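You operate a simulated robot arm through the tools that you are given. There is no shell and no other tool.

You run a simulated two-armed robot. Do the job below in one go: nothing can be reset, and whatever is moved stays where it is left.

Task
Swing the mirror out, plug the sensor in, cap it, zero the meter, then uncap it.
Fine: purple mirror to OUT; black plug on the yellow power meter; the SENSOR cap goes back to stand on its CAP mark; leave the laser's other knobs, levers, switches, buttons, caps, cards, lenses, key, plug, block, purple mirror and rail slider as they are. Set down upright: sensor cap.
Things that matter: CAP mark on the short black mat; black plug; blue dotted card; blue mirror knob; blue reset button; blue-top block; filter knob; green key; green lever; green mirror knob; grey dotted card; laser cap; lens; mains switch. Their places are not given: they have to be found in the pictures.

It is judged by the outcome, as a careful person would: the job done as asked, and still so three seconds after it is handed in. It fails if anything else is knocked over, pushed out of place, dropped, spilled or broken. A push-on lid holds only when it is set on centred and level and pressed home; a screw cap is set on level and turned clockwise until tight.

Robot
Two 7-joint arms with fingered hands on one trunk that stands fixed in place. Base frame: the origin is at the foot of the trunk, x ahead of it, y to its left, z up; the work surface is at about z = 93.5. Units: cm, rad, N and s.
The left shoulder is at [6, 12.6, 143], the right one opposite. With the tool pointing down near the work surface each hand reaches from about 10 to 66 cm from the base axis, measured 20 degrees to its own side. Payload 2.5 kg a hand.
The tool frame of a hand sits at the grasp point between the pads (the TCP): z along the fingers, y along the line on which they close. The tips reach 3 cm beyond it. The gripper opens to 10.4 cm. The gripper's body begins 3.5 cm behind the TCP. The gripper is a hand of 5 fingers: y runs from the thumb to the fingers, the wrist lies at [-1.5, -10.4, -17.8] in the tool frame.
Orientation is that of the tool frame in the base frame, as a unit quaternion [x, y, z, w]. With the fingers straight down and the wrist toward the robot, the tool's x, y and z point along [0, 1, 0], [1, 0, 0] and [0, 0, -1] of the base frame.

Tools
- The arms move only by the tool nudge_tool. It takes "left_series", "right_series" or both (then of equal length, played together; a hand with none holds still); each is a list of rows, each a list of 6 numbers: the shift along the tool's x, y, z in cm, then the turn, a rotation vector about the tool's x, y, z in degrees. In form: [[dx, dy, dz, ax, ay, az], ...]. A call has 1 to 20 rows; each row shifts and turns the commanded pose from where the row before left it, along the tool's axes as they then stand. Rows are played at 5 a second. More than 5 cm and 0.15 rad between two rows, and nothing of the call is played. A pose out of reach is approached as far as the arm can. The call stops where the force on the tool passes 90 N (or 10 N more than at its start, if that is more) or the arm is blocked; 0.2 s more then pass. In this call time passes only in rows, and 0.2 s behind the last. It gives the time, the measured TCP pose, the force on the tool (base axes), the opening and the grip force at its end, in the units of the frame above (readings bear some noise), with the torque about the TCP (base axes, N m) and any sound that the robot's microphone picked up, and new pictures: "show" is both (left out), scene, wrist or none (wrist: the cameras of the hands that moved).
- Cameras (640 x 400 px; columns grow to the right, rows downward): "scene" is now at [11.01, -3.96, 162.42]; the picture's right is [-0.51, -0.86, 0.00], its down [-0.62, 0.37, -0.70] and it looks along [0.60, -0.36, -0.72] (base axes); focal length 272 px, centre (320, 200). "left" rides on the left gripper at [-8, -7.8, -14.1] in its tool frame; the picture's right is [-0.78, -0.30, 0.56], its down [0.54, -0.78, 0.33] and it looks along [0.33, 0.56, 0.76] (tool axes); focal length 247 px, centre (320, 200). "right" rides on the right gripper at [8, -7.8, -14.1] in its tool frame; the picture's right is [-0.78, 0.30, -0.56], its down [-0.53, -0.78, 0.33] and it looks along [-0.33, 0.56, 0.76] (tool axes); focal length 247 px, centre (320, 200).
- slide_trunk(by): slides the trunk up (or, below 0, down) by that many cm; the arms and the scene camera ride with it, the base frame stays. It gives what a move gives, with no picture.
- finger_targets(index, middle, ring, little, thumb_bend, thumb_turn, hand): sets how far each is bent, from 0 (flat) to 1 (curled in); at 0.3 the hand is open as for a grip, at 0.7 the pads meet at the TCP. One left out holds its place. A second passes; each finger stops where it meets its share of the squeeze, and holds until it gets a number again. It is the only way to open and close the hand. It gives what a move gives, with no picture; readings hold the bend of each and the force on index, middle, ring, little, thumb and palm. thumb_turn goes from beside the hand (0) to across from the fingers (1), as for a grip.
- aim_head(pan, tilt): turns the head with the scene camera to pan (to the left, within 1.501 rad either way) and tilt (down, from -0.506 to 1.204), counted from straight ahead of the robot. It gives what a move gives, and a new picture of the scene camera.
- locate(camera, pixels): for up to 12 pixels [column, row] of the newest picture of that camera ("zoom" is the newest enlarged one), the place [x, y, z] in the base frame of the surface seen there, good to about 0.3 cm. The clock stands still meanwhile.
- close_up(camera, box): a new picture of the part [left, top, right, bottom] of that camera's present view, enlarged. The clock stands still meanwhile.
- job_done(): hands the job in; it is judged then, once.

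Leave the grippers open and the arms clear of the work at the hand-in unless told otherwise.

The tools are called after "Emit:" as name(argument=value, ...) on one line, values as JSON. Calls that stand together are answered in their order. nudge_tool: Moves the arms, as the interface text tells. Its arguments: {"type":"object","properties":{"left_series":{"type":"array","items":{"type":"array","items":{"type":"number"}}},"right_series":{"type":"array","items":{"type":"array","items":{"type":"number"}}},"show":{"type":"string","enum":["both","scene","wrist","none"]}},"required":[]} The other tools are called the same way: slide_trunk (by) slides the trunk up or down; finger_targets (index, middle, ring, little, thumb_bend, thumb_turn, hand) moves the fingers one by one; aim_head (pan, tilt) turns the head that bears the scene camera; locate (camera, pixels) gives the place of the surface under pixels of a picture; close_up (camera, box) takes an enlarged picture of a part of a camera's view; job_done () hands the job in.

At the start:

```text
clock: 0.0
left_eef_pos: [38.11, -4.09, 142.55]
left_tcp_rot: [0.707, 0.708, 0.001, -0.001]
left_ft_force: [0.6, 0.1, -0.4]
left_torque: [0.02, -0.02, 0.04]
left_finger_gap: 10.38
left_finger_force: 0.1
left_shape: jaw
left_bend: [0.3, 0.3, 0.3, 0.3, 0.3, 0.98]
left_finger forces: [0.0, 0.0, 0.0, 0.1, 0.0, 0.0]
right_eef_pos: [34.62, -40.31, 138.59]
right_tcp_rot: [0.707, 0.707, 0.0, 0.0]
right_ft_force: [-0.9, -0.6, -0.3]
right_torque: [0.02, 0.03, 0.0]
right_finger_gap: 10.34
right_finger_force: 0.0
right_shape: jaw
right_bend: [0.3, 0.3, 0.3, 0.3, 0.3, 0.98]
right_finger forces: [0.0, 0.0, 0.1, 0.1, 0.0, 0.1]
trunk travel left (down, up): [-82.5, 11.5]
head pan, tilt: [-0.538, 0.801]
```

scene: 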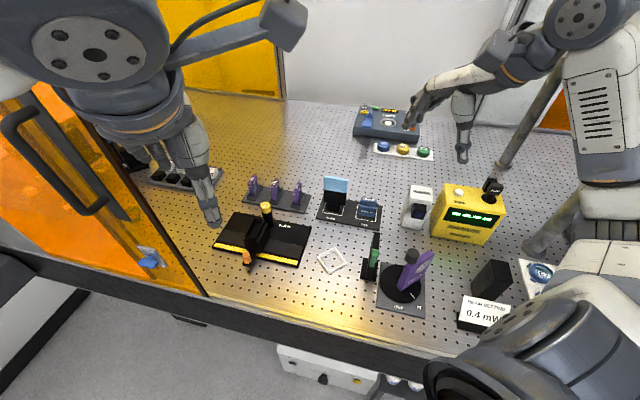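
right: 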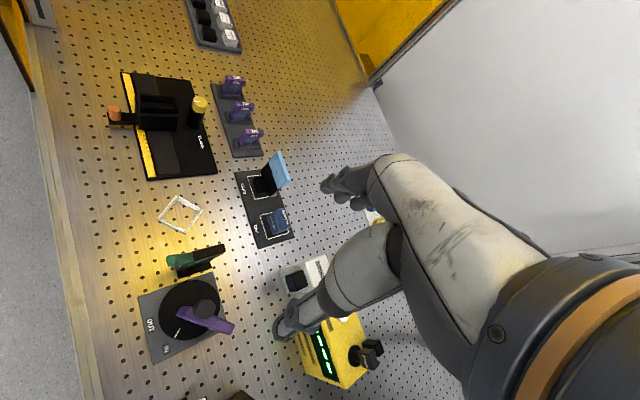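
left: 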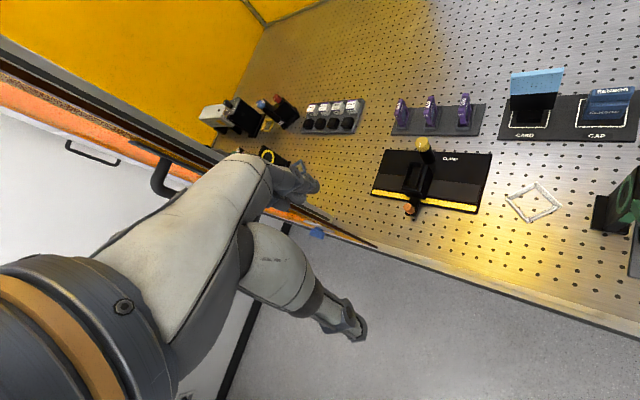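

I'm starting by looking closely at the scene: the mirror mount is near (405,280), the yellow meter near (468,215) and the CARD/CAP mat near (350,208). I'll take enlarged pictures of these.

Emit:
close_up(camera="scene", box=[340, 160, 560, 340])

Emit:
close_up(camera="scene", box=[200, 150, 400, 290])

Emit:
close_up(camera="right", box=[120, 130, 400, 400])

Emit:
close_up(camera="left", box=[340, 50, 640, 250])

```text
2.22 times, centred on (450, 250) of scene
```

zoom: 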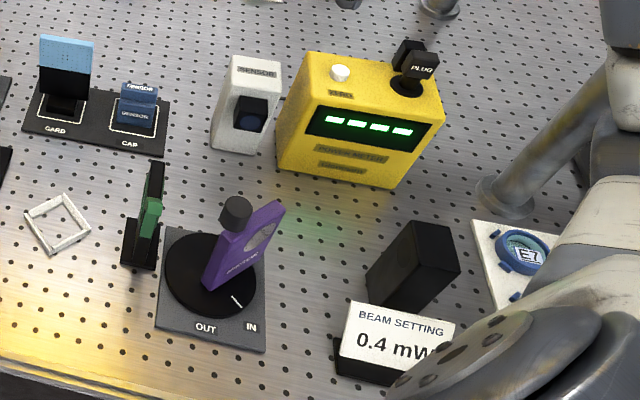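

```text
2.86 times, centred on (300, 220) of scene
```

zoom: 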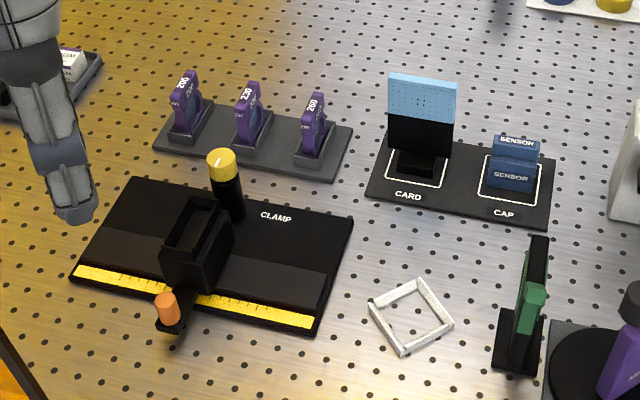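

```text
1.48 times, centred on (260, 265) of right
```

zoom: 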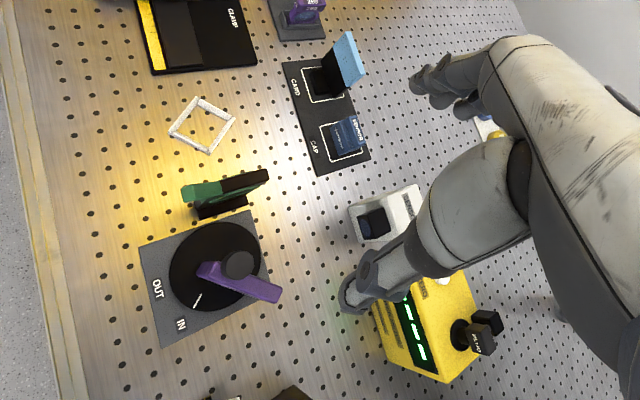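

```text
2.00 times, centred on (490, 150) of left
```

zoom: 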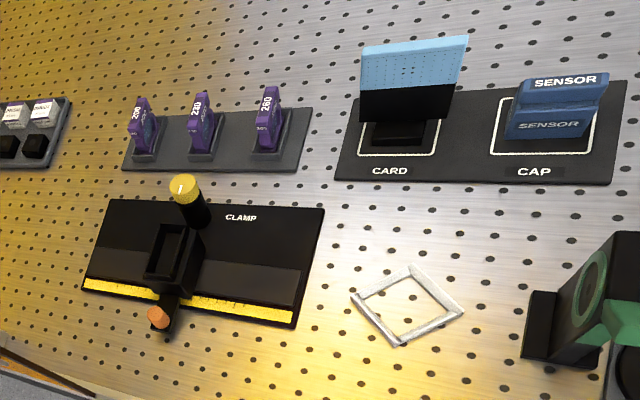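

The meter, sensor, mirror mount and mats all show up clearly. Next I'll get positions for the main features from the original scene picture.

Emit:
close_up(camera="scene", box=[400, 170, 520, 245])

Emit:
locate(camera="scene", pixels=[[412, 254], [432, 256], [400, 280], [398, 306], [418, 306], [459, 191], [493, 185], [470, 215], [420, 190], [421, 213], [368, 204], [366, 224]])

Emit:
locate(camera="right", pixels=[[206, 309], [230, 326], [185, 300], [300, 282], [320, 262], [277, 222], [270, 230], [265, 250], [360, 360], [372, 352], [330, 360], [165, 350]])

```text
5.33 times, centred on (460, 208) of scene
```

zoom: 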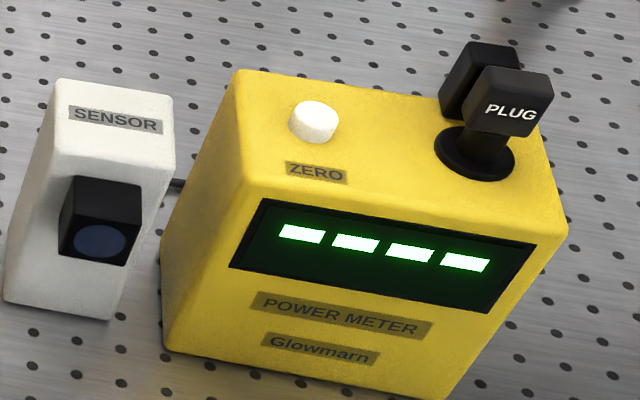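

```text
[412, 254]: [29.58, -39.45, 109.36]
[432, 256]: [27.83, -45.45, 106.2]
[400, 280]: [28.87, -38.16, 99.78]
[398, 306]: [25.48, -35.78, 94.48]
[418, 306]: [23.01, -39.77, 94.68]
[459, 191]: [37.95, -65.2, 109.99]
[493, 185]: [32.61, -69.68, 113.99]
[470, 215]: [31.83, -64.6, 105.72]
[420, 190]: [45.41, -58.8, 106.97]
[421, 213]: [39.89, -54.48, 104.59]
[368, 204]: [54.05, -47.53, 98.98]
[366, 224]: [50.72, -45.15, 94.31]
```

```text
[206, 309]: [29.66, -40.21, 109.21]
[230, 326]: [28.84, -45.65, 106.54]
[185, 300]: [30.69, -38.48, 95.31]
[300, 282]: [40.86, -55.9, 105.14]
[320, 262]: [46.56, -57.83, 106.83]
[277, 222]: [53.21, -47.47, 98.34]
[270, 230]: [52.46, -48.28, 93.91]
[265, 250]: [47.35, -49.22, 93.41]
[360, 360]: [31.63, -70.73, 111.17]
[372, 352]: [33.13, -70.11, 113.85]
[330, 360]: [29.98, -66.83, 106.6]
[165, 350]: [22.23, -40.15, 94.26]
```

Rough places: meter around (34,-67), plug on its top around (32,-70), sensor around (43,-57), cap around (53,-47.5), and mirror disc around (29,-39). I'll turn the head right to look straight at the meter and check for obstructions there.

Emit:
aim_head(pan=-1.05, tilt=0.75)

```text
clock: 0.9
left_eef_pos: [38.17, -4.03, 142.6]
left_tcp_rot: [0.706, 0.708, 0.0, -0.001]
left_ft_force: [-0.2, 0.0, 0.2]
left_torque: [0.02, -0.03, 0.03]
left_finger_gap: 10.38
left_finger_force: 0.0
left_shape: jaw
left_bend: [0.3, 0.3, 0.3, 0.3, 0.3, 0.98]
left_finger forces: [0.1, 0.0, 0.0, 0.0, 0.0, 0.1]
right_eef_pos: [34.63, -40.36, 138.64]
right_tcp_rot: [0.707, 0.708, -0.001, 0.0]
right_ft_force: [-0.9, -0.3, -1.1]
right_torque: [-0.05, -0.01, -0.01]
right_finger_gap: 10.37
right_finger_force: 0.1
right_shape: jaw
right_bend: [0.3, 0.3, 0.3, 0.3, 0.3, 0.98]
right_finger forces: [0.0, 0.1, 0.1, 0.0, 0.0, 0.0]
trunk travel left (down, up): [-82.5, 11.5]
head pan, tilt: [-1.051, 0.75]
```

scene: 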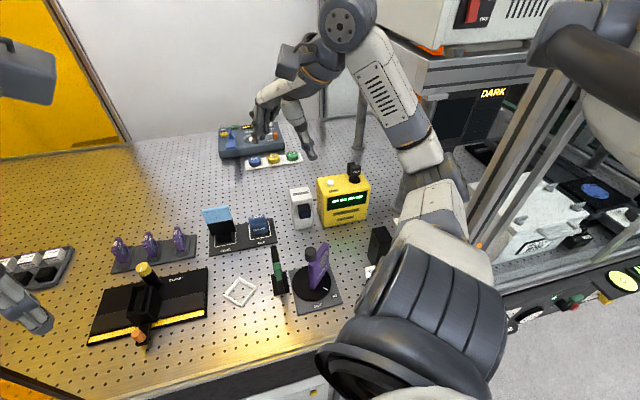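

The meter is at (343,195) and the plug at (353,175). I'll enlarge the meter and sensor, the mirror, and the cap mat.

Emit:
close_up(camera="scene", box=[280, 150, 400, 235])

Emit:
close_up(camera="scene", box=[190, 190, 350, 320])

Emit:
close_up(camera="scene", box=[200, 110, 320, 180])

```text
4.71 times, centred on (340, 192) of scene
```

zoom: 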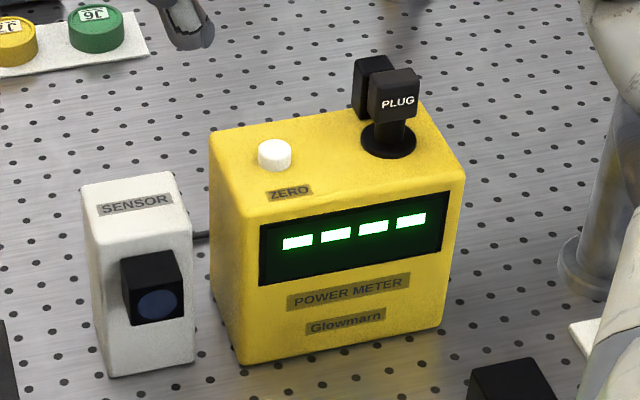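

```text
3.08 times, centred on (270, 255) of scene
```

zoom: 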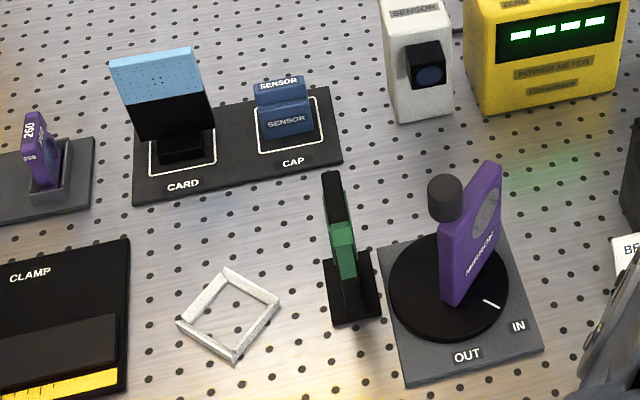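

```text
5.33 times, centred on (260, 145) of scene
```

zoom: 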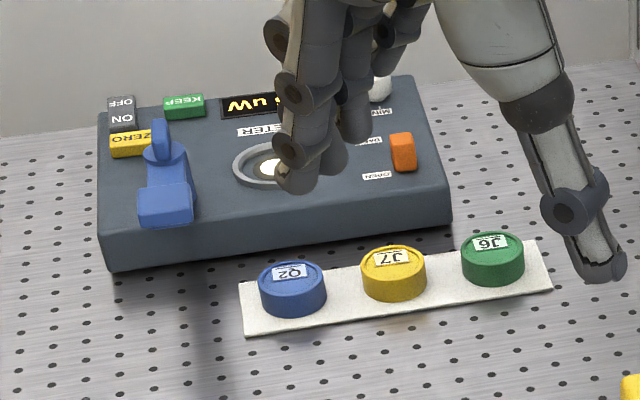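

There is a second device (blue, with its own yellow ZERO) at the back, but the meter wired to the sensor is the yellow one with the white ZERO button. The mirror's white line points at IN. I'll lower the right hand a little, staying well above everything, so its camera sees the mirror, sensor and meter better.

Emit:
nudge_tool(right_series=[[0, -1.5, 3.5, 0, 0, 0], [0, -1.5, 3.5, 0, 0, 0], [0, -1.5, 3.5, 0, 0, 0]], show="both")

```text
clock: 1.7
left_eef_pos: [38.2, -4.05, 142.66]
left_tcp_rot: [0.707, 0.707, 0.0, -0.001]
left_ft_force: [0.8, -0.3, 0.0]
left_torque: [0.02, 0.01, 0.0]
left_finger_gap: 10.31
left_finger_force: 0.1
left_shape: jaw
left_bend: [0.3, 0.3, 0.3, 0.3, 0.3, 0.98]
left_finger forces: [0.1, 0.0, 0.1, 0.1, 0.0, 0.1]
right_eef_pos: [30.27, -40.19, 128.16]
right_tcp_rot: [0.707, 0.707, -0.001, 0.001]
right_ft_force: [-0.5, -0.9, 0.1]
right_torque: [0.0, 0.03, 0.01]
right_finger_gap: 10.4
right_finger_force: 0.1
right_shape: jaw
right_bend: [0.3, 0.3, 0.3, 0.3, 0.3, 0.98]
right_finger forces: [0.1, 0.1, 0.0, 0.0, 0.1, 0.0]
trunk travel left (down, up): [-82.5, 11.5]
head pan, tilt: [-1.051, 0.75]
```

scene: 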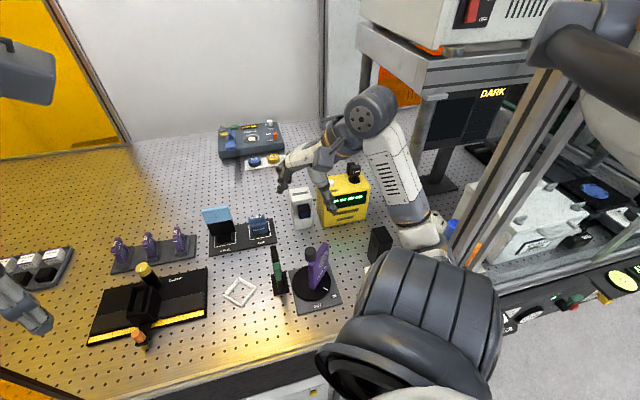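
right: 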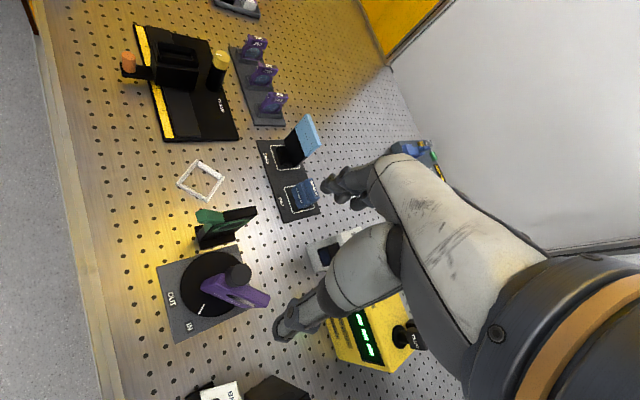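

The mirror mount is at (205,290) in the right camera, with its knob at (238,272). I'll enlarge the mirror, and the blue cap at (300,193).

Emit:
close_up(camera="right", box=[150, 200, 290, 350])

Emit:
close_up(camera="right", box=[240, 110, 360, 230])

Emit:
locate(camera="right", pixels=[[238, 272], [203, 281], [268, 300], [201, 310], [196, 322], [170, 299], [190, 326], [195, 255], [230, 305], [208, 255], [185, 290], [215, 312]])

```text
2.67 times, centred on (220, 275) of right
```

zoom: 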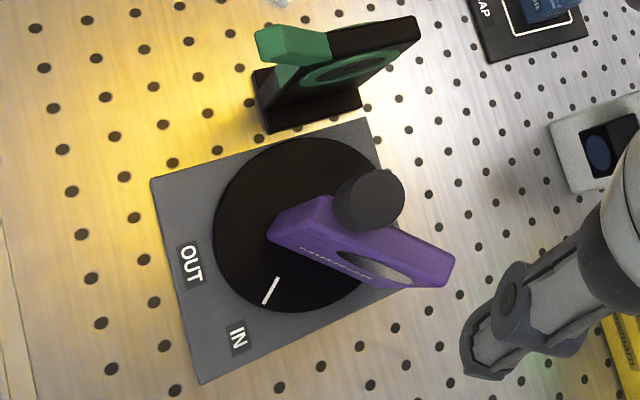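

```text
3.33 times, centred on (300, 170) of right
```

zoom: 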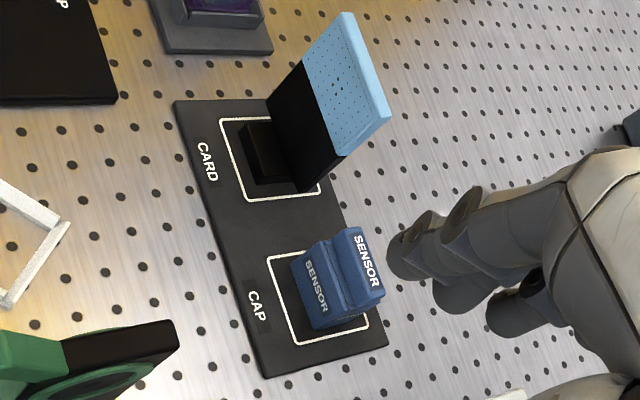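

```text
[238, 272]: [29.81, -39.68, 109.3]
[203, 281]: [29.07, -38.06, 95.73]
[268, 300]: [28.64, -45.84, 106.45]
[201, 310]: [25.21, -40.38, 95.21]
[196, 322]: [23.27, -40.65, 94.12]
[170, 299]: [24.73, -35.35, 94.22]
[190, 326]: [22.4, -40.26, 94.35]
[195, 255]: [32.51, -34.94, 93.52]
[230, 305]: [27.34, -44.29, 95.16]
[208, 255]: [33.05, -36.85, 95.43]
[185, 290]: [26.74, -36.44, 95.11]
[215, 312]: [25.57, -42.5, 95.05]
```

The knob (dark cylinder) sits near the disc's axis at about (29.8,-39.7,109.3), with the purple plate next to it. I'll measure the plate, knob and disc edge accurately in the enlarged picture.

Emit:
close_up(camera="right", box=[150, 220, 290, 350])

Emit:
close_up(camera="scene", box=[265, 230, 355, 320])

```text
3.08 times, centred on (220, 285) of right
```

zoom: 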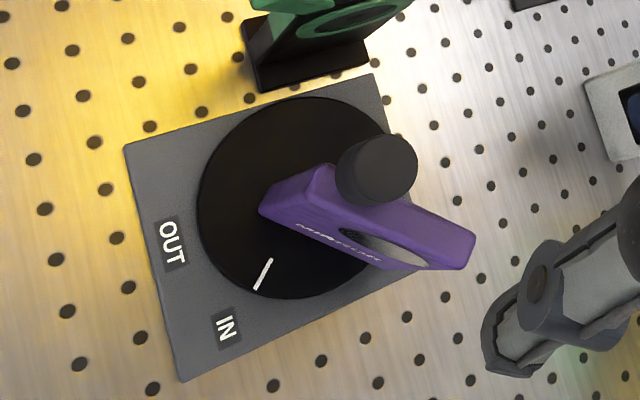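

```text
4.44 times, centred on (310, 275) of scene
```

zoom: 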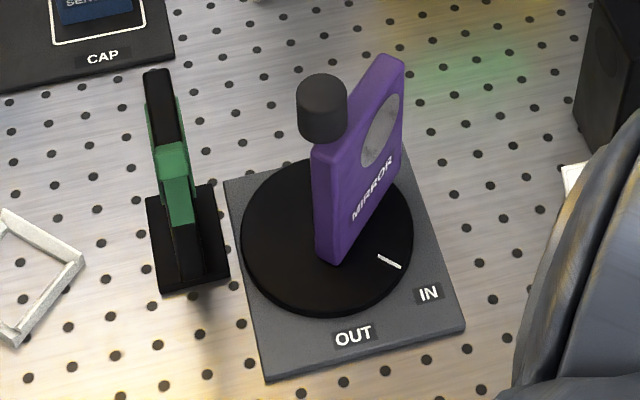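

Measuring points in the enlarged scene picture: knob top (320,88), plate corners (318,152), (398,62), (330,258), and the disc edges.

Emit:
locate(camera="zoom", pixels=[[322, 88], [320, 156], [345, 148], [385, 66], [400, 75], [335, 250], [246, 235], [325, 308], [408, 240], [300, 165], [322, 125], [390, 262]])

Emit:
locate(camera="right", pixels=[[238, 272], [228, 275], [245, 280], [204, 283], [218, 276], [266, 295], [250, 304], [265, 302]])

```text
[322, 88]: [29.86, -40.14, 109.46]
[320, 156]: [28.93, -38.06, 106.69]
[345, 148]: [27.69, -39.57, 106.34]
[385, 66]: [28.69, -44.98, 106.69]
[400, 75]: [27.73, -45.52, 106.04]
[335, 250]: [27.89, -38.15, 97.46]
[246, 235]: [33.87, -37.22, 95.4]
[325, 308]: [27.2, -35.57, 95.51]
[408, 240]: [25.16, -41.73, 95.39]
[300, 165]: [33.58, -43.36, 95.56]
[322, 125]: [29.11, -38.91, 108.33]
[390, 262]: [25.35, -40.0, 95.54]
```

```text
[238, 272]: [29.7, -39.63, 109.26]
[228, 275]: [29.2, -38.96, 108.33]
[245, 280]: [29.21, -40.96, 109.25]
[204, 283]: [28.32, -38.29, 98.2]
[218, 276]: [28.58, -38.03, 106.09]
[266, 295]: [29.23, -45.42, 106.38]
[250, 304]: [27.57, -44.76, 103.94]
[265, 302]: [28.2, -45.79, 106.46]
```

The disc axis comes out near (29.8,-39.8), and the knob sits on that axis with its top at z≈109.4. The purple plate's top is at z≈106.5 and runs toward -y. The white line points at IN and OUT is about 40–45° clockwise from above. Now I'll bring the right hand's camera closer to the cap and the sensor, keeping to the free spot near (41,-44).

Emit:
nudge_tool(right_series=[[-1.3, 3.6, 0, 0, 0, 0], [-1.3, 3.6, 0, 0, 0, 0], [-1.3, 3.6, 0, 0, 0, 0], [0, 0, 4, 0, 0, 0], [0, 0, 4, 0, 0, 0], [0, 0, 4, 0, 0, 0]], show="both")

```text
clock: 3.1
left_eef_pos: [38.13, -4.03, 142.51]
left_tcp_rot: [0.706, 0.708, 0.0, 0.0]
left_ft_force: [-0.9, -0.1, 0.4]
left_torque: [0.0, 0.02, 0.0]
left_finger_gap: 10.38
left_finger_force: 0.2
left_shape: jaw
left_bend: [0.3, 0.3, 0.3, 0.3, 0.3, 0.98]
left_finger forces: [0.0, 0.0, 0.1, 0.1, 0.1, 0.0]
right_eef_pos: [40.96, -44.21, 115.96]
right_tcp_rot: [0.706, 0.708, 0.0, 0.0]
right_ft_force: [0.3, -0.8, 0.0]
right_torque: [0.02, 0.0, -0.02]
right_finger_gap: 10.37
right_finger_force: 0.0
right_shape: jaw
right_bend: [0.3, 0.3, 0.3, 0.3, 0.3, 0.98]
right_finger forces: [0.0, 0.0, 0.0, 0.0, 0.0, 0.1]
trunk travel left (down, up): [-82.5, 11.5]
head pan, tilt: [-1.051, 0.75]
```

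scene: 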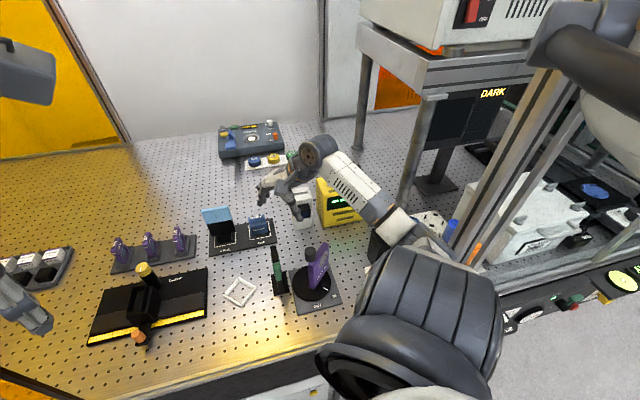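
right: 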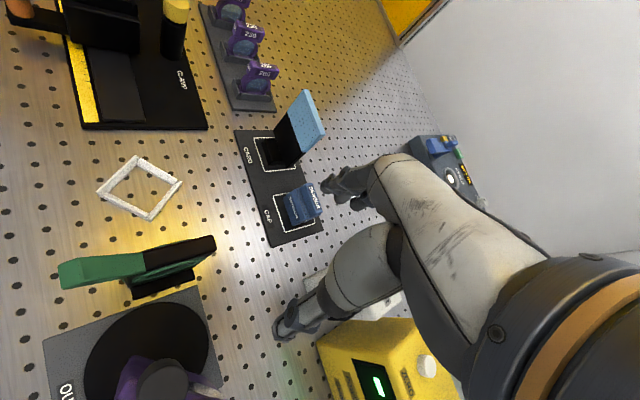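

The cap is at (300,203) in the right camera. I'll enlarge it, and check in the scene picture how high the forearm and elbow are relative to the black block below.

Emit:
close_up(camera="right", box=[230, 120, 350, 250])

Emit:
close_up(camera="scene", box=[230, 120, 480, 280])

Emit:
locate(camera="scene", pixels=[[430, 245], [400, 225], [380, 255], [378, 238], [350, 180], [320, 155], [375, 270], [440, 225]])

```text
3.08 times, centred on (290, 185) of right
```

zoom: 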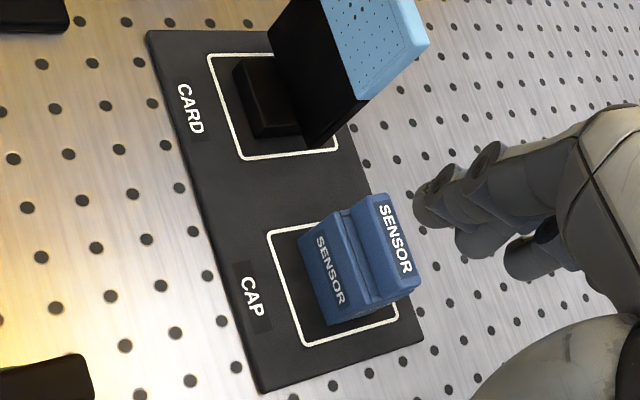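

```text
2.50 times, centred on (355, 200) of scene
```

zoom: 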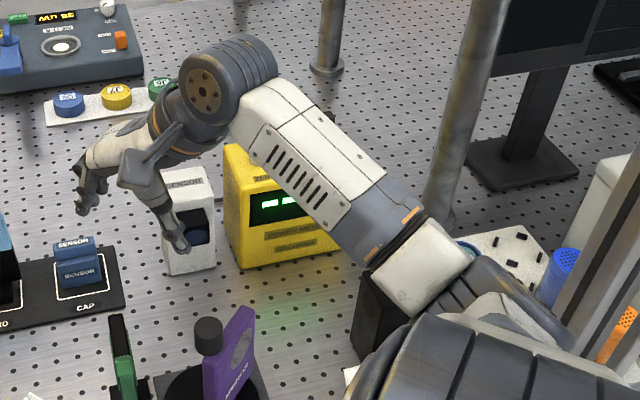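

```text
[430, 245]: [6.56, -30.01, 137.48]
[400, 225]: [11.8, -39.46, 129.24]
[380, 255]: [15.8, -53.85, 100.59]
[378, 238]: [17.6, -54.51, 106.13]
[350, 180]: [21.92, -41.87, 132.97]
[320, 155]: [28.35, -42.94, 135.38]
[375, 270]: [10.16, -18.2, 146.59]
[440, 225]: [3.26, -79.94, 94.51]
```

The forearm is around z≈130, so it is clear of the block top at z≈106. Next a tighter enlargement of the cap and the sensor from the scene camera.

Emit:
close_up(camera="scene", box=[235, 205, 285, 250])

Emit:
close_up(camera="right", box=[270, 170, 335, 250])

Emit:
locate(camera="zoom", pixels=[[320, 200]])

```text
8.89 times, centred on (260, 228) of scene
```

zoom: 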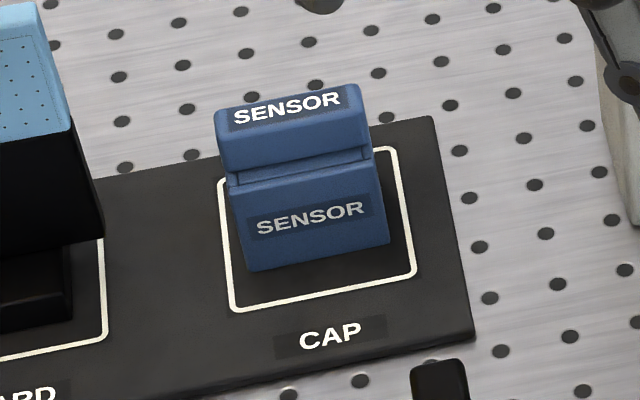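

```text
5.00 times, centred on (302, 210) of right
```

zoom: 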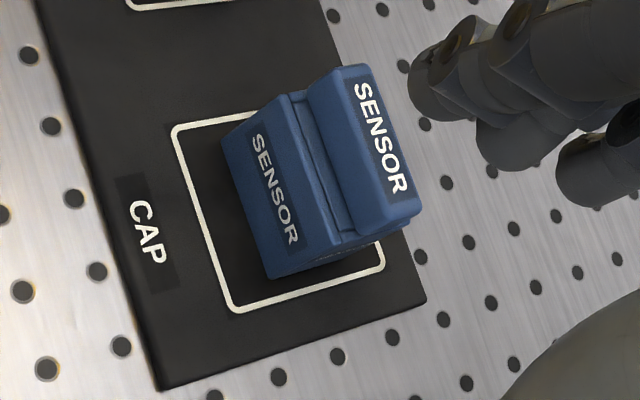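

```text
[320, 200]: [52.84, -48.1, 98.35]
```

I'll measure the cap in the enlarged right-camera picture: body front face corners (225,140), (270,275), (340,245), the groove, tab top corners (312,80), (352,70), (412,205), and the CAP mark's corners.

Emit:
locate(camera="zoom", pixels=[[228, 140], [272, 272], [290, 105], [340, 230], [318, 85], [355, 72], [414, 205], [365, 232], [176, 128], [234, 307], [382, 262], [255, 200]])

Emit:
close_up(camera="scene", box=[235, 205, 285, 250])

```text
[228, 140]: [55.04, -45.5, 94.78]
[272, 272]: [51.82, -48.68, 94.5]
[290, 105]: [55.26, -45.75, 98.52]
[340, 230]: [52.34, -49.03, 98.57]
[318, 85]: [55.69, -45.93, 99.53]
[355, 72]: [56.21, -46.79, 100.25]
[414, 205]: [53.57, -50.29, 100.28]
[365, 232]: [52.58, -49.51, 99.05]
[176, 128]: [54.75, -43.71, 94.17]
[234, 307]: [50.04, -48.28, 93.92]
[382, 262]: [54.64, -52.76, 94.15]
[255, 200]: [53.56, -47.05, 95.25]
```

```text
8.89 times, centred on (260, 228) of scene
```

zoom: 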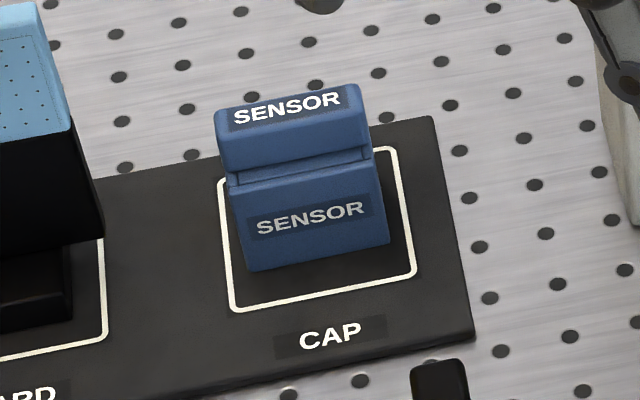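

The CAP mark is a square turned 45° with its centre near (54.7,-48.2). The cap's front faces (-0.7,+0.7), it is about 4.5 wide, the body top is at z≈98.6 and the tab top at z≈100.3. I'll raise and shift the right hand so it no longer hides the sensor, then measure the sensor.

Emit:
nudge_tool(right_series=[[0, 0, -4, 0, 0, 0], [2, -2, -3, 0, 0, 0], [3, -3, -2, 0, 0, 0], [3, -3, 0, 0, 0, 0], [3, -3, 0, 0, 0, 0]], show="both")

Emit:
close_up(camera="scene", box=[275, 175, 335, 240])

```text
clock: 4.3
left_eef_pos: [38.13, -4.13, 142.6]
left_tcp_rot: [0.707, 0.708, 0.0, 0.001]
left_ft_force: [-0.1, 0.4, 0.7]
left_torque: [-0.01, -0.02, 0.03]
left_finger_gap: 10.38
left_finger_force: 0.2
left_shape: jaw
left_bend: [0.3, 0.3, 0.3, 0.3, 0.3, 0.98]
left_finger forces: [0.0, 0.0, 0.1, 0.0, 0.0, 0.0]
right_eef_pos: [29.94, -33.29, 125.11]
right_tcp_rot: [0.708, 0.707, 0.0, 0.0]
right_ft_force: [-0.7, 1.0, -0.2]
right_torque: [-0.01, 0.01, 0.0]
right_finger_gap: 10.35
right_finger_force: 0.1
right_shape: jaw
right_bend: [0.3, 0.3, 0.3, 0.3, 0.3, 0.98]
right_finger forces: [0.0, 0.0, 0.0, 0.0, 0.1, 0.0]
trunk travel left (down, up): [-82.5, 11.5]
head pan, tilt: [-1.051, 0.75]
```

scene: 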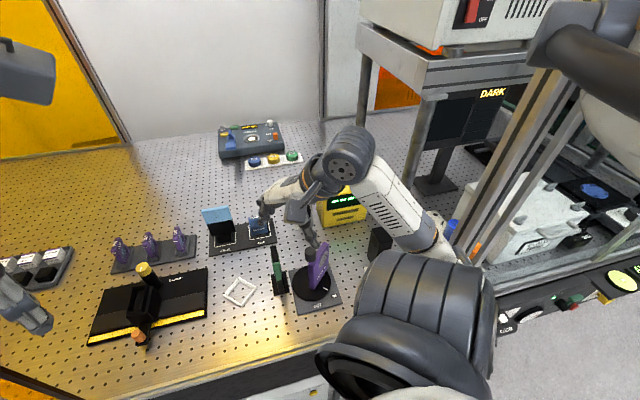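
right: 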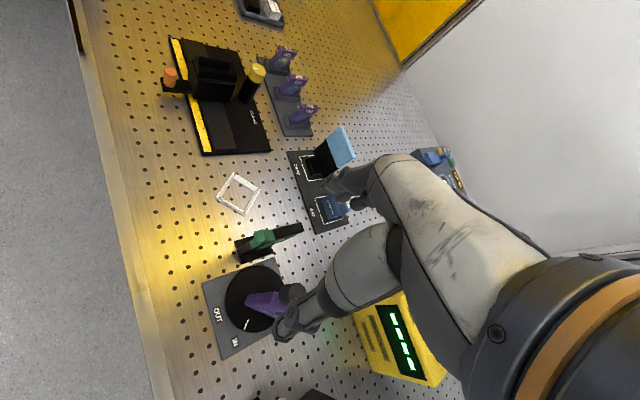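

```text
6.15 times, centred on (305, 208) of scene
```

zoom: 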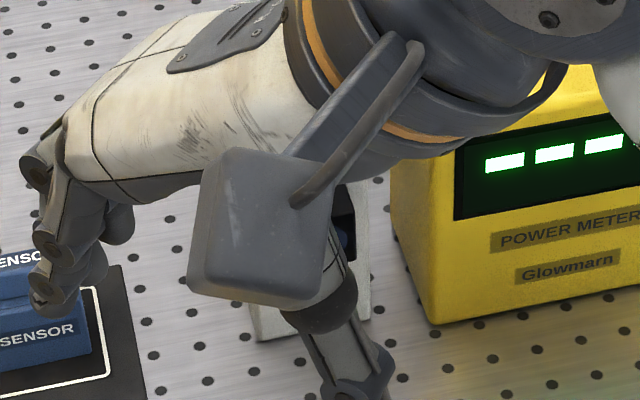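

The hand blocks the view from here. I'll move it back to where it was at the start, about (34.6,-40.3,139), since the sensor was clearly visible then.

Emit:
nudge_tool(right_series=[[-1.75, 1.2, -3.4, 0, 0, 0], [-1.75, 1.2, -3.4, 0, 0, 0], [-1.75, 1.2, -3.4, 0, 0, 0], [-1.75, 1.2, -3.4, 0, 0, 0]], show="scene")

Emit:
close_up(camera="scene", box=[275, 175, 345, 240])

```text
clock: 5.3
left_eef_pos: [38.13, -3.9, 142.58]
left_tcp_rot: [0.707, 0.707, 0.0, 0.0]
left_ft_force: [-0.4, 0.3, 0.1]
left_torque: [-0.01, -0.01, -0.01]
left_finger_gap: 10.36
left_finger_force: 0.2
left_shape: jaw
left_bend: [0.3, 0.3, 0.3, 0.3, 0.3, 0.98]
left_finger forces: [0.1, 0.0, 0.0, 0.0, 0.0, 0.1]
right_eef_pos: [34.61, -40.38, 138.98]
right_tcp_rot: [0.707, 0.707, 0.0, 0.0]
right_ft_force: [0.9, -0.1, 0.4]
right_torque: [0.02, 0.01, 0.0]
right_finger_gap: 10.36
right_finger_force: 0.1
right_shape: jaw
right_bend: [0.3, 0.3, 0.3, 0.3, 0.3, 0.98]
right_finger forces: [0.1, 0.0, 0.0, 0.1, 0.0, 0.0]
trunk travel left (down, up): [-82.5, 11.5]
head pan, tilt: [-1.051, 0.75]
```

scene: 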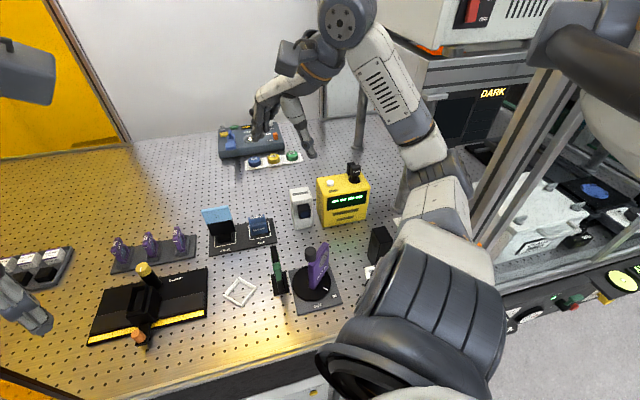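

```text
6.15 times, centred on (310, 208) of scene
```

zoom: 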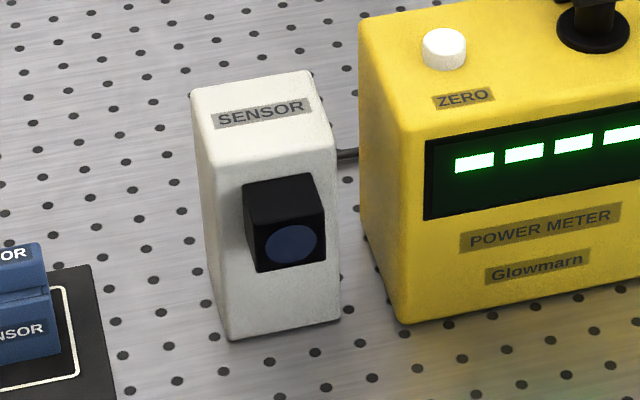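

Measuring the sensor in the enlarged picture: box top edges, front base corners, snout front face corners and snout top.

Emit:
locate(camera="zoom", pixels=[[198, 95], [302, 76], [212, 160], [328, 142], [232, 332], [334, 316], [256, 220], [321, 207], [262, 266], [321, 255], [248, 190], [308, 180]])

Emit:
locate(camera="zoom", pixels=[[290, 243], [285, 195], [445, 42], [440, 62], [230, 230], [330, 230], [400, 315], [410, 130], [610, 110], [600, 20], [225, 280], [270, 150]])

```text
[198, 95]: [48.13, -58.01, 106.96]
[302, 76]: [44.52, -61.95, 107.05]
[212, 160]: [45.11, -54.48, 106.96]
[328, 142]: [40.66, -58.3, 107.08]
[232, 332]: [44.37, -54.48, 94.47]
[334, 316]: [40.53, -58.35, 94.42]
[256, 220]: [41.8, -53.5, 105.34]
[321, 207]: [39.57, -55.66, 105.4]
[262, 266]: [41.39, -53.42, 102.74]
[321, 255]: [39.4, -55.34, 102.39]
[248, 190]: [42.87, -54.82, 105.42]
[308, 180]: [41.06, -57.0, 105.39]
```

```text
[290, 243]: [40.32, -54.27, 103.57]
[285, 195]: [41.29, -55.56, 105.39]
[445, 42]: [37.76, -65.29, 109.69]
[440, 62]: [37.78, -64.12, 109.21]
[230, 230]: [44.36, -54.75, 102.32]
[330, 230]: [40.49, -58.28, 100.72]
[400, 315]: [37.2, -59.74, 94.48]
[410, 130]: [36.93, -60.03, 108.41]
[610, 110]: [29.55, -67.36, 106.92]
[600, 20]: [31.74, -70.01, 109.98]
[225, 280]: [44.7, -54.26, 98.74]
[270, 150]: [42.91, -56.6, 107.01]
```

The sensor's front faces (-0.7,+0.7) just as the cap does. Its snout is about 3.2 square, sticks out about 2.8, and its front centre is at about (40.5,-54.4,103.8). Now I'll look at the hand's shape and at the plug and meter.

Emit:
close_up(camera="scene", box=[240, 30, 350, 170])

Emit:
close_up(camera="scene", box=[310, 155, 380, 235])

Emit:
close_up(camera="right", box=[260, 160, 400, 350])

```text
2.86 times, centred on (295, 100) of scene
```

zoom: 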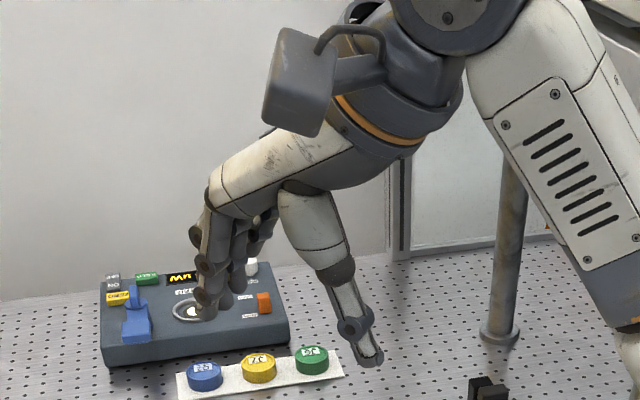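

```text
5.00 times, centred on (345, 195) of scene
```

zoom: 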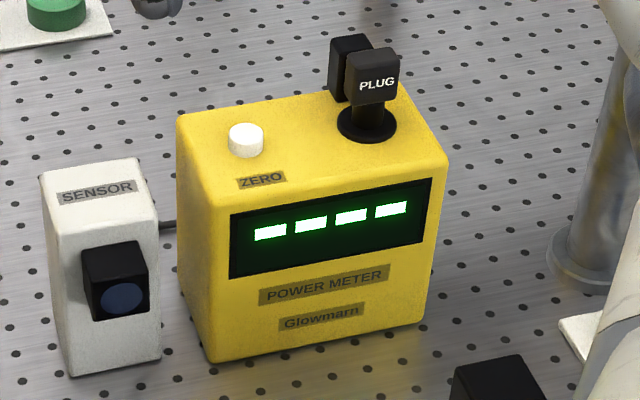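

```text
2.11 times, centred on (330, 255) of right
```

zoom: 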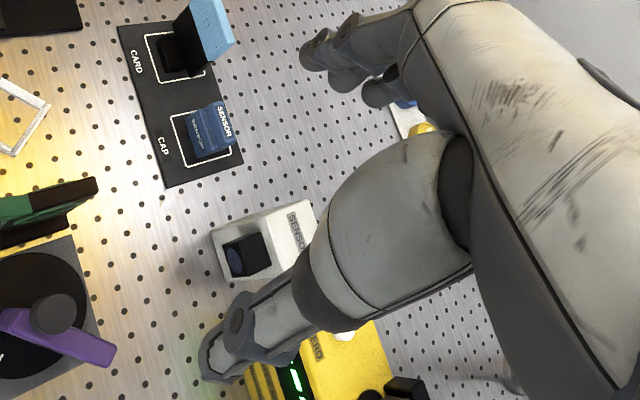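

Measuring the plug in the scene picture: front block face (375,80 in that zoom), rear block, flange. I'll enlarge tightly first.

Emit:
close_up(camera="scene", box=[335, 155, 370, 190])

```text
11.43 times, centred on (352, 172) of scene
```

zoom: 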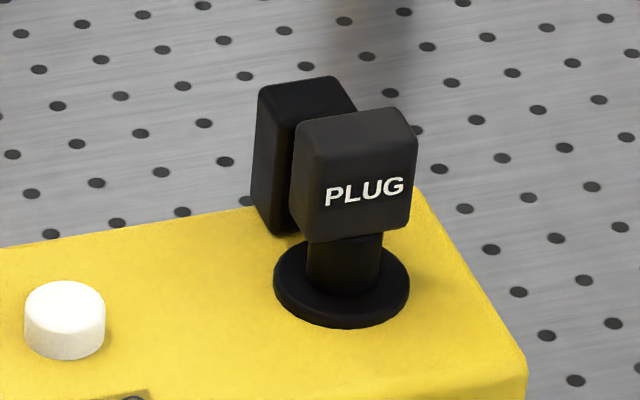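

Emit:
locate(camera="zoom", pixels=[[350, 130], [310, 140], [395, 122], [310, 228], [405, 218], [300, 90], [268, 110], [272, 220], [345, 270], [285, 275], [400, 285], [65, 295]])

Emit:
locate(camera="zoom", pixels=[[345, 85], [330, 85], [290, 180], [345, 318], [350, 205], [65, 340], [100, 250], [440, 230], [518, 360], [340, 118], [405, 112], [300, 125]])

```text
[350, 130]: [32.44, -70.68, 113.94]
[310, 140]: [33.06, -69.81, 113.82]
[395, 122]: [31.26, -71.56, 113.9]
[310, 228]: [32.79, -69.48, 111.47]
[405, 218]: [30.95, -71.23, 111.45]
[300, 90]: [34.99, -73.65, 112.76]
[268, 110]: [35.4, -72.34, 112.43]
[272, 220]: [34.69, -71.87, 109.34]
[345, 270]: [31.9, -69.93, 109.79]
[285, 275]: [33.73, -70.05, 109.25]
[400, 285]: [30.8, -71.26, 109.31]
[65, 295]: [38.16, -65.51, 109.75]
```

```text
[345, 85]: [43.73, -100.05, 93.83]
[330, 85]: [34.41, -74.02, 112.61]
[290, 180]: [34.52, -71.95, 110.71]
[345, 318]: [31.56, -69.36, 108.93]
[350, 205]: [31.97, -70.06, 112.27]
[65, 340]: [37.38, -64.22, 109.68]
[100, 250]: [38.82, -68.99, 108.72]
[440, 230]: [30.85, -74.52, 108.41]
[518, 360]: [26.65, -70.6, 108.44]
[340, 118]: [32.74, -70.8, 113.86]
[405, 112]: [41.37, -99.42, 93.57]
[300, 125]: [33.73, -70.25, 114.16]
```

The plug block's top is at about (32.4,-70.7,113.9), on a stem about 2 above its flange, with a second black block behind it at (35,-73). To see it from above I'll have to bring the right arm out to the right, so I'll first check the frame and post positions there.

Emit:
locate(camera="scene", pixels=[[540, 130], [510, 190], [475, 245], [452, 228], [420, 130], [480, 280], [365, 100], [405, 175], [530, 225], [470, 130], [580, 60], [500, 300]])

```text
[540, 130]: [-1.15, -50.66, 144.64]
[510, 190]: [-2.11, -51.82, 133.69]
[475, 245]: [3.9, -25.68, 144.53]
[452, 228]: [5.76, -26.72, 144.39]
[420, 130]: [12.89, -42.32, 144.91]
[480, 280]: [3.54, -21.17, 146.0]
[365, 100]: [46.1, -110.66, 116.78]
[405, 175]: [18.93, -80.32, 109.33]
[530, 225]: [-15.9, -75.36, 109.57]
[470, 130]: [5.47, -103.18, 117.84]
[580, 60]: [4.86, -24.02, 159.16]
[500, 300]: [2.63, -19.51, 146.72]
```

There is a frame post near (-1.5,-51,140), so I need to know where the elbow is. I'll measure points along the arm in the scene picture.

Emit:
locate(camera="scene", pixels=[[425, 150], [440, 190], [430, 215], [440, 240], [455, 170], [400, 90], [345, 20], [375, 60], [400, 280], [350, 320], [470, 215], [410, 110]])

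```text
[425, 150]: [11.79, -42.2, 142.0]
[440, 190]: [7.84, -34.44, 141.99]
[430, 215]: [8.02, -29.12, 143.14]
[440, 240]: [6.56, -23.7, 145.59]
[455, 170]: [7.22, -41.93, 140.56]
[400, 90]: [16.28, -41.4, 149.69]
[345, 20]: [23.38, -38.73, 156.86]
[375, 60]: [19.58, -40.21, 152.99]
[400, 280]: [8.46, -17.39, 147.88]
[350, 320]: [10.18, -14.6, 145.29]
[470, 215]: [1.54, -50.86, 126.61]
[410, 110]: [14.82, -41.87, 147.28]
```

The elbow is around (8,-43,138), clear of the post. Before using the hand I'll look closely at the fingertips in the right camera to see how the fingers are spread.

Emit:
close_up(camera="right", box=[260, 140, 420, 350])

Emit:
close_up(camera="right", box=[310, 160, 400, 220])

Emit:
locate(camera="right", pixels=[[328, 187], [345, 182], [350, 198], [358, 205], [285, 325], [300, 330], [295, 310], [375, 175]])

```text
1.90 times, centred on (340, 245) of right
```

zoom: 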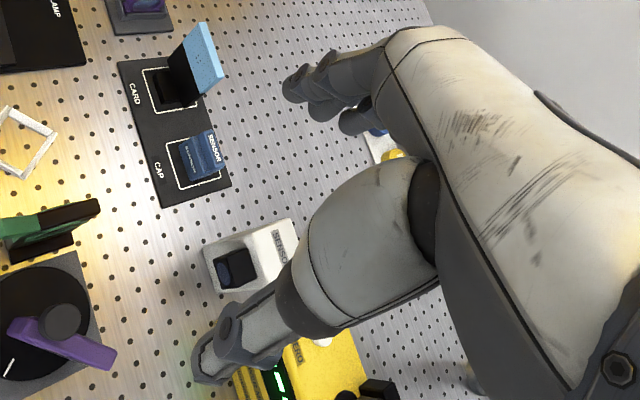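

```text
6.67 times, centred on (355, 190) of right
```

zoom: 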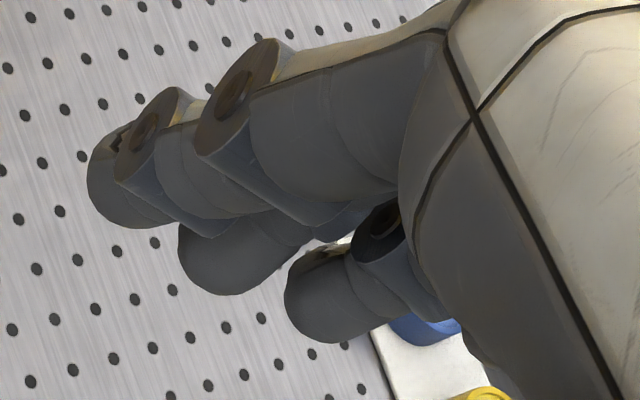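

```text
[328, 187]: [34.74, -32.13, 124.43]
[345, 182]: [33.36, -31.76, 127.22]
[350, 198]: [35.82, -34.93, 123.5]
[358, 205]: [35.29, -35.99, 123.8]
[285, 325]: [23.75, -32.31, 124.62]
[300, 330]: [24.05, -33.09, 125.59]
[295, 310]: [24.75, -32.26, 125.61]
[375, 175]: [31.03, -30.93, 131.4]
```

The index fingertip seems roughly in line with the thumb near tool x≈0, and the other fingers trail off toward tool -x. I'll refresh the wrist picture with a tiny move and measure the fingers properly.

Emit:
nudge_tool(right_series=[[0, 0, 0.2, 0, 0, 0]], show="wrist")

Emit:
close_up(camera="right", box=[310, 160, 400, 220])

Emit:
locate(camera="zoom", pixels=[[95, 185], [110, 210], [140, 220], [190, 260], [215, 285], [250, 285], [295, 310], [320, 335], [165, 110], [265, 65], [390, 220], [320, 265]])

Emit:
locate(camera="right", pixels=[[280, 330], [290, 335], [305, 330], [297, 305], [320, 310], [315, 290], [345, 250], [340, 300]])

```text
clock: 5.7
left_eef_pos: [38.15, -4.02, 142.56]
left_tcp_rot: [0.707, 0.708, 0.0, -0.001]
left_ft_force: [0.3, -0.2, 0.6]
left_torque: [-0.04, 0.0, -0.04]
left_finger_gap: 10.36
left_finger_force: 0.0
left_shape: jaw
left_bend: [0.3, 0.3, 0.3, 0.3, 0.3, 0.98]
left_finger forces: [0.0, 0.1, 0.0, 0.0, 0.1, 0.1]
right_eef_pos: [34.72, -40.32, 138.56]
right_tcp_rot: [0.707, 0.707, 0.0, 0.001]
right_ft_force: [0.7, 0.7, 0.6]
right_torque: [0.0, 0.01, 0.01]
right_finger_gap: 10.37
right_finger_force: 0.0
right_shape: jaw
right_bend: [0.3, 0.3, 0.3, 0.3, 0.3, 0.98]
right_finger forces: [0.0, 0.0, 0.0, 0.1, 0.0, 0.0]
trunk travel left (down, up): [-82.5, 11.5]
head pan, tilt: [-1.051, 0.75]
```

right: 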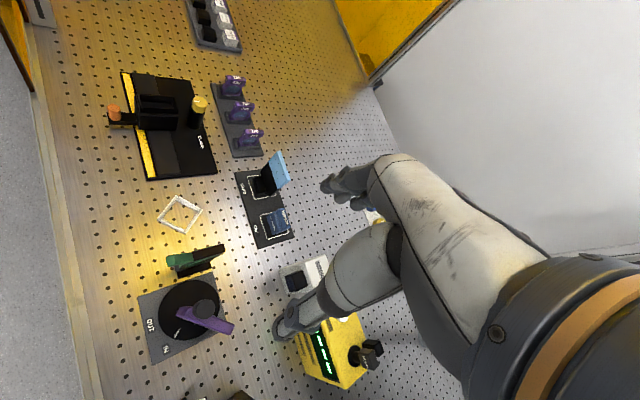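

```text
6.67 times, centred on (355, 190) of right
```

zoom: 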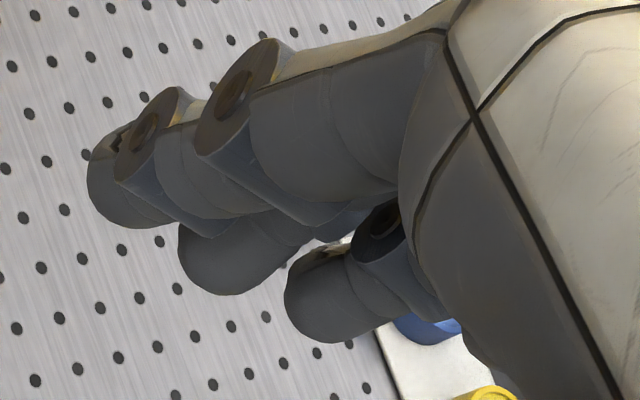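

```text
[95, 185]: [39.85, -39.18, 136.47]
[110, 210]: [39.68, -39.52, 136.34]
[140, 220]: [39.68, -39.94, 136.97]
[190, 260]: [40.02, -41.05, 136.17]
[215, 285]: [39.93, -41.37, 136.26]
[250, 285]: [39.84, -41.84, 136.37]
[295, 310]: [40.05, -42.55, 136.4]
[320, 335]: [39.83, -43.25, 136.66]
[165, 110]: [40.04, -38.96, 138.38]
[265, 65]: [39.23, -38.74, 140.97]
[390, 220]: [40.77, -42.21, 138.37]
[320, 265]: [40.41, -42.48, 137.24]
```

```text
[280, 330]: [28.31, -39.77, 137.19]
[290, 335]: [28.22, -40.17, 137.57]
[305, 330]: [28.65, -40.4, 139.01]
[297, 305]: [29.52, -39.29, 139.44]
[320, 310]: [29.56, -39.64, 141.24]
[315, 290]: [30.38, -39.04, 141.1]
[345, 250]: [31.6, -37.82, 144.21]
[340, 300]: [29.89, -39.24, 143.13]
```

Index and middle sit at about tool x = +0.9 and -0.9, opposite the thumb at x≈0. Ring and little are at about -2.7 and -4.5. Next I'll measure the neighbours of the mirror knob: the green lever/filter at (195,258) in the right picture, and the knob itself.

Emit:
close_up(camera="right", box=[130, 230, 270, 370])

Emit:
locate(camera="right", pixels=[[175, 260], [195, 258], [220, 250], [222, 245], [190, 272], [205, 308], [212, 305], [199, 311], [206, 318], [170, 268], [185, 262], [152, 325]])

```text
2.86 times, centred on (200, 300) of right
```

zoom: 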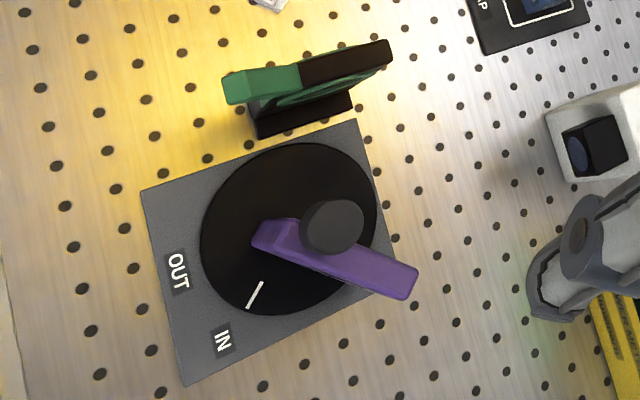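

```text
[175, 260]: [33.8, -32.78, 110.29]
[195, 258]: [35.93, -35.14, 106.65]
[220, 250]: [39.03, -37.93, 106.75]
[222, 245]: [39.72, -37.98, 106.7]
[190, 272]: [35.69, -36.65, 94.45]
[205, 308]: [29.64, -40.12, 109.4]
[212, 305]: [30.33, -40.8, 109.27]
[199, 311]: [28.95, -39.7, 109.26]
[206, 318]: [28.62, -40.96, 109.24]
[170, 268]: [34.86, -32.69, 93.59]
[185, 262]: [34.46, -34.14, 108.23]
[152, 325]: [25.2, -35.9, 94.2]
```

The green lever peaks at (33.8,-32.8,110.3), about 8 from the knob, so the hand can come straight down on the knob. I'll yaw the hand 40° clockwise high up, then move it above the knob to z≈120.

Emit:
nudge_tool(right_series=[[0, 0, 0, 0, 0, 8], [0, 0, 0, 0, 0, 8], [0, 0, 0, 0, 0, 8], [0, 0, 0, 0, 0, 8], [0, 0, 0, 0, 0, 8], [-0.58, -0.8, 3.6, 0, 0, 0], [-0.58, -0.8, 3.6, 0, 0, 0], [-0.58, -0.8, 3.6, 0, 0, 0], [-0.58, -0.8, 3.6, 0, 0, 0], [-0.58, -0.8, 3.6, 0, 0, 0]], show="both")

```text
clock: 7.9
left_eef_pos: [38.15, -3.94, 142.61]
left_tcp_rot: [0.706, 0.708, 0.0, -0.001]
left_ft_force: [-0.4, -0.1, 0.0]
left_torque: [-0.02, 0.0, -0.01]
left_finger_gap: 10.33
left_finger_force: 0.0
left_shape: jaw
left_bend: [0.3, 0.3, 0.3, 0.3, 0.3, 0.98]
left_finger forces: [0.0, 0.1, 0.0, 0.0, 0.0, 0.0]
right_eef_pos: [29.57, -39.9, 120.57]
right_tcp_rot: [0.907, 0.422, 0.0, 0.001]
right_ft_force: [1.2, -0.5, -0.1]
right_torque: [0.01, -0.01, 0.04]
right_finger_gap: 10.36
right_finger_force: 0.1
right_shape: jaw
right_bend: [0.3, 0.3, 0.3, 0.3, 0.3, 0.98]
right_finger forces: [0.0, 0.1, 0.0, 0.0, 0.0, 0.1]
trunk travel left (down, up): [-82.5, 11.5]
head pan, tilt: [-1.051, 0.75]
```

scene: 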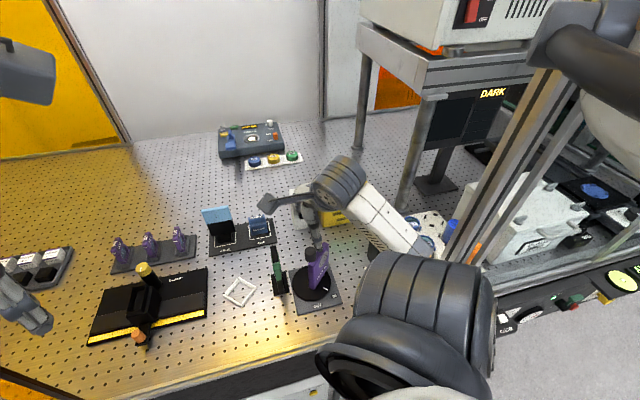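
right: 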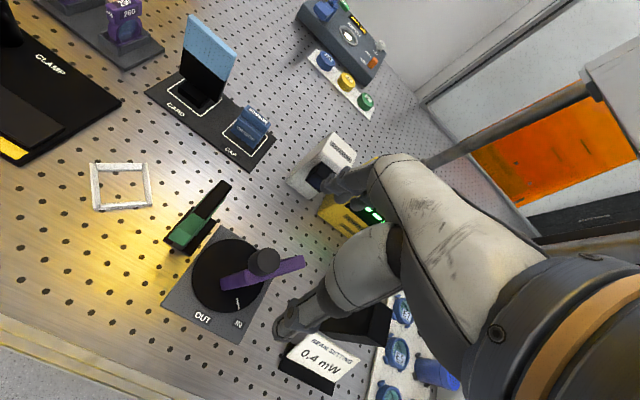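

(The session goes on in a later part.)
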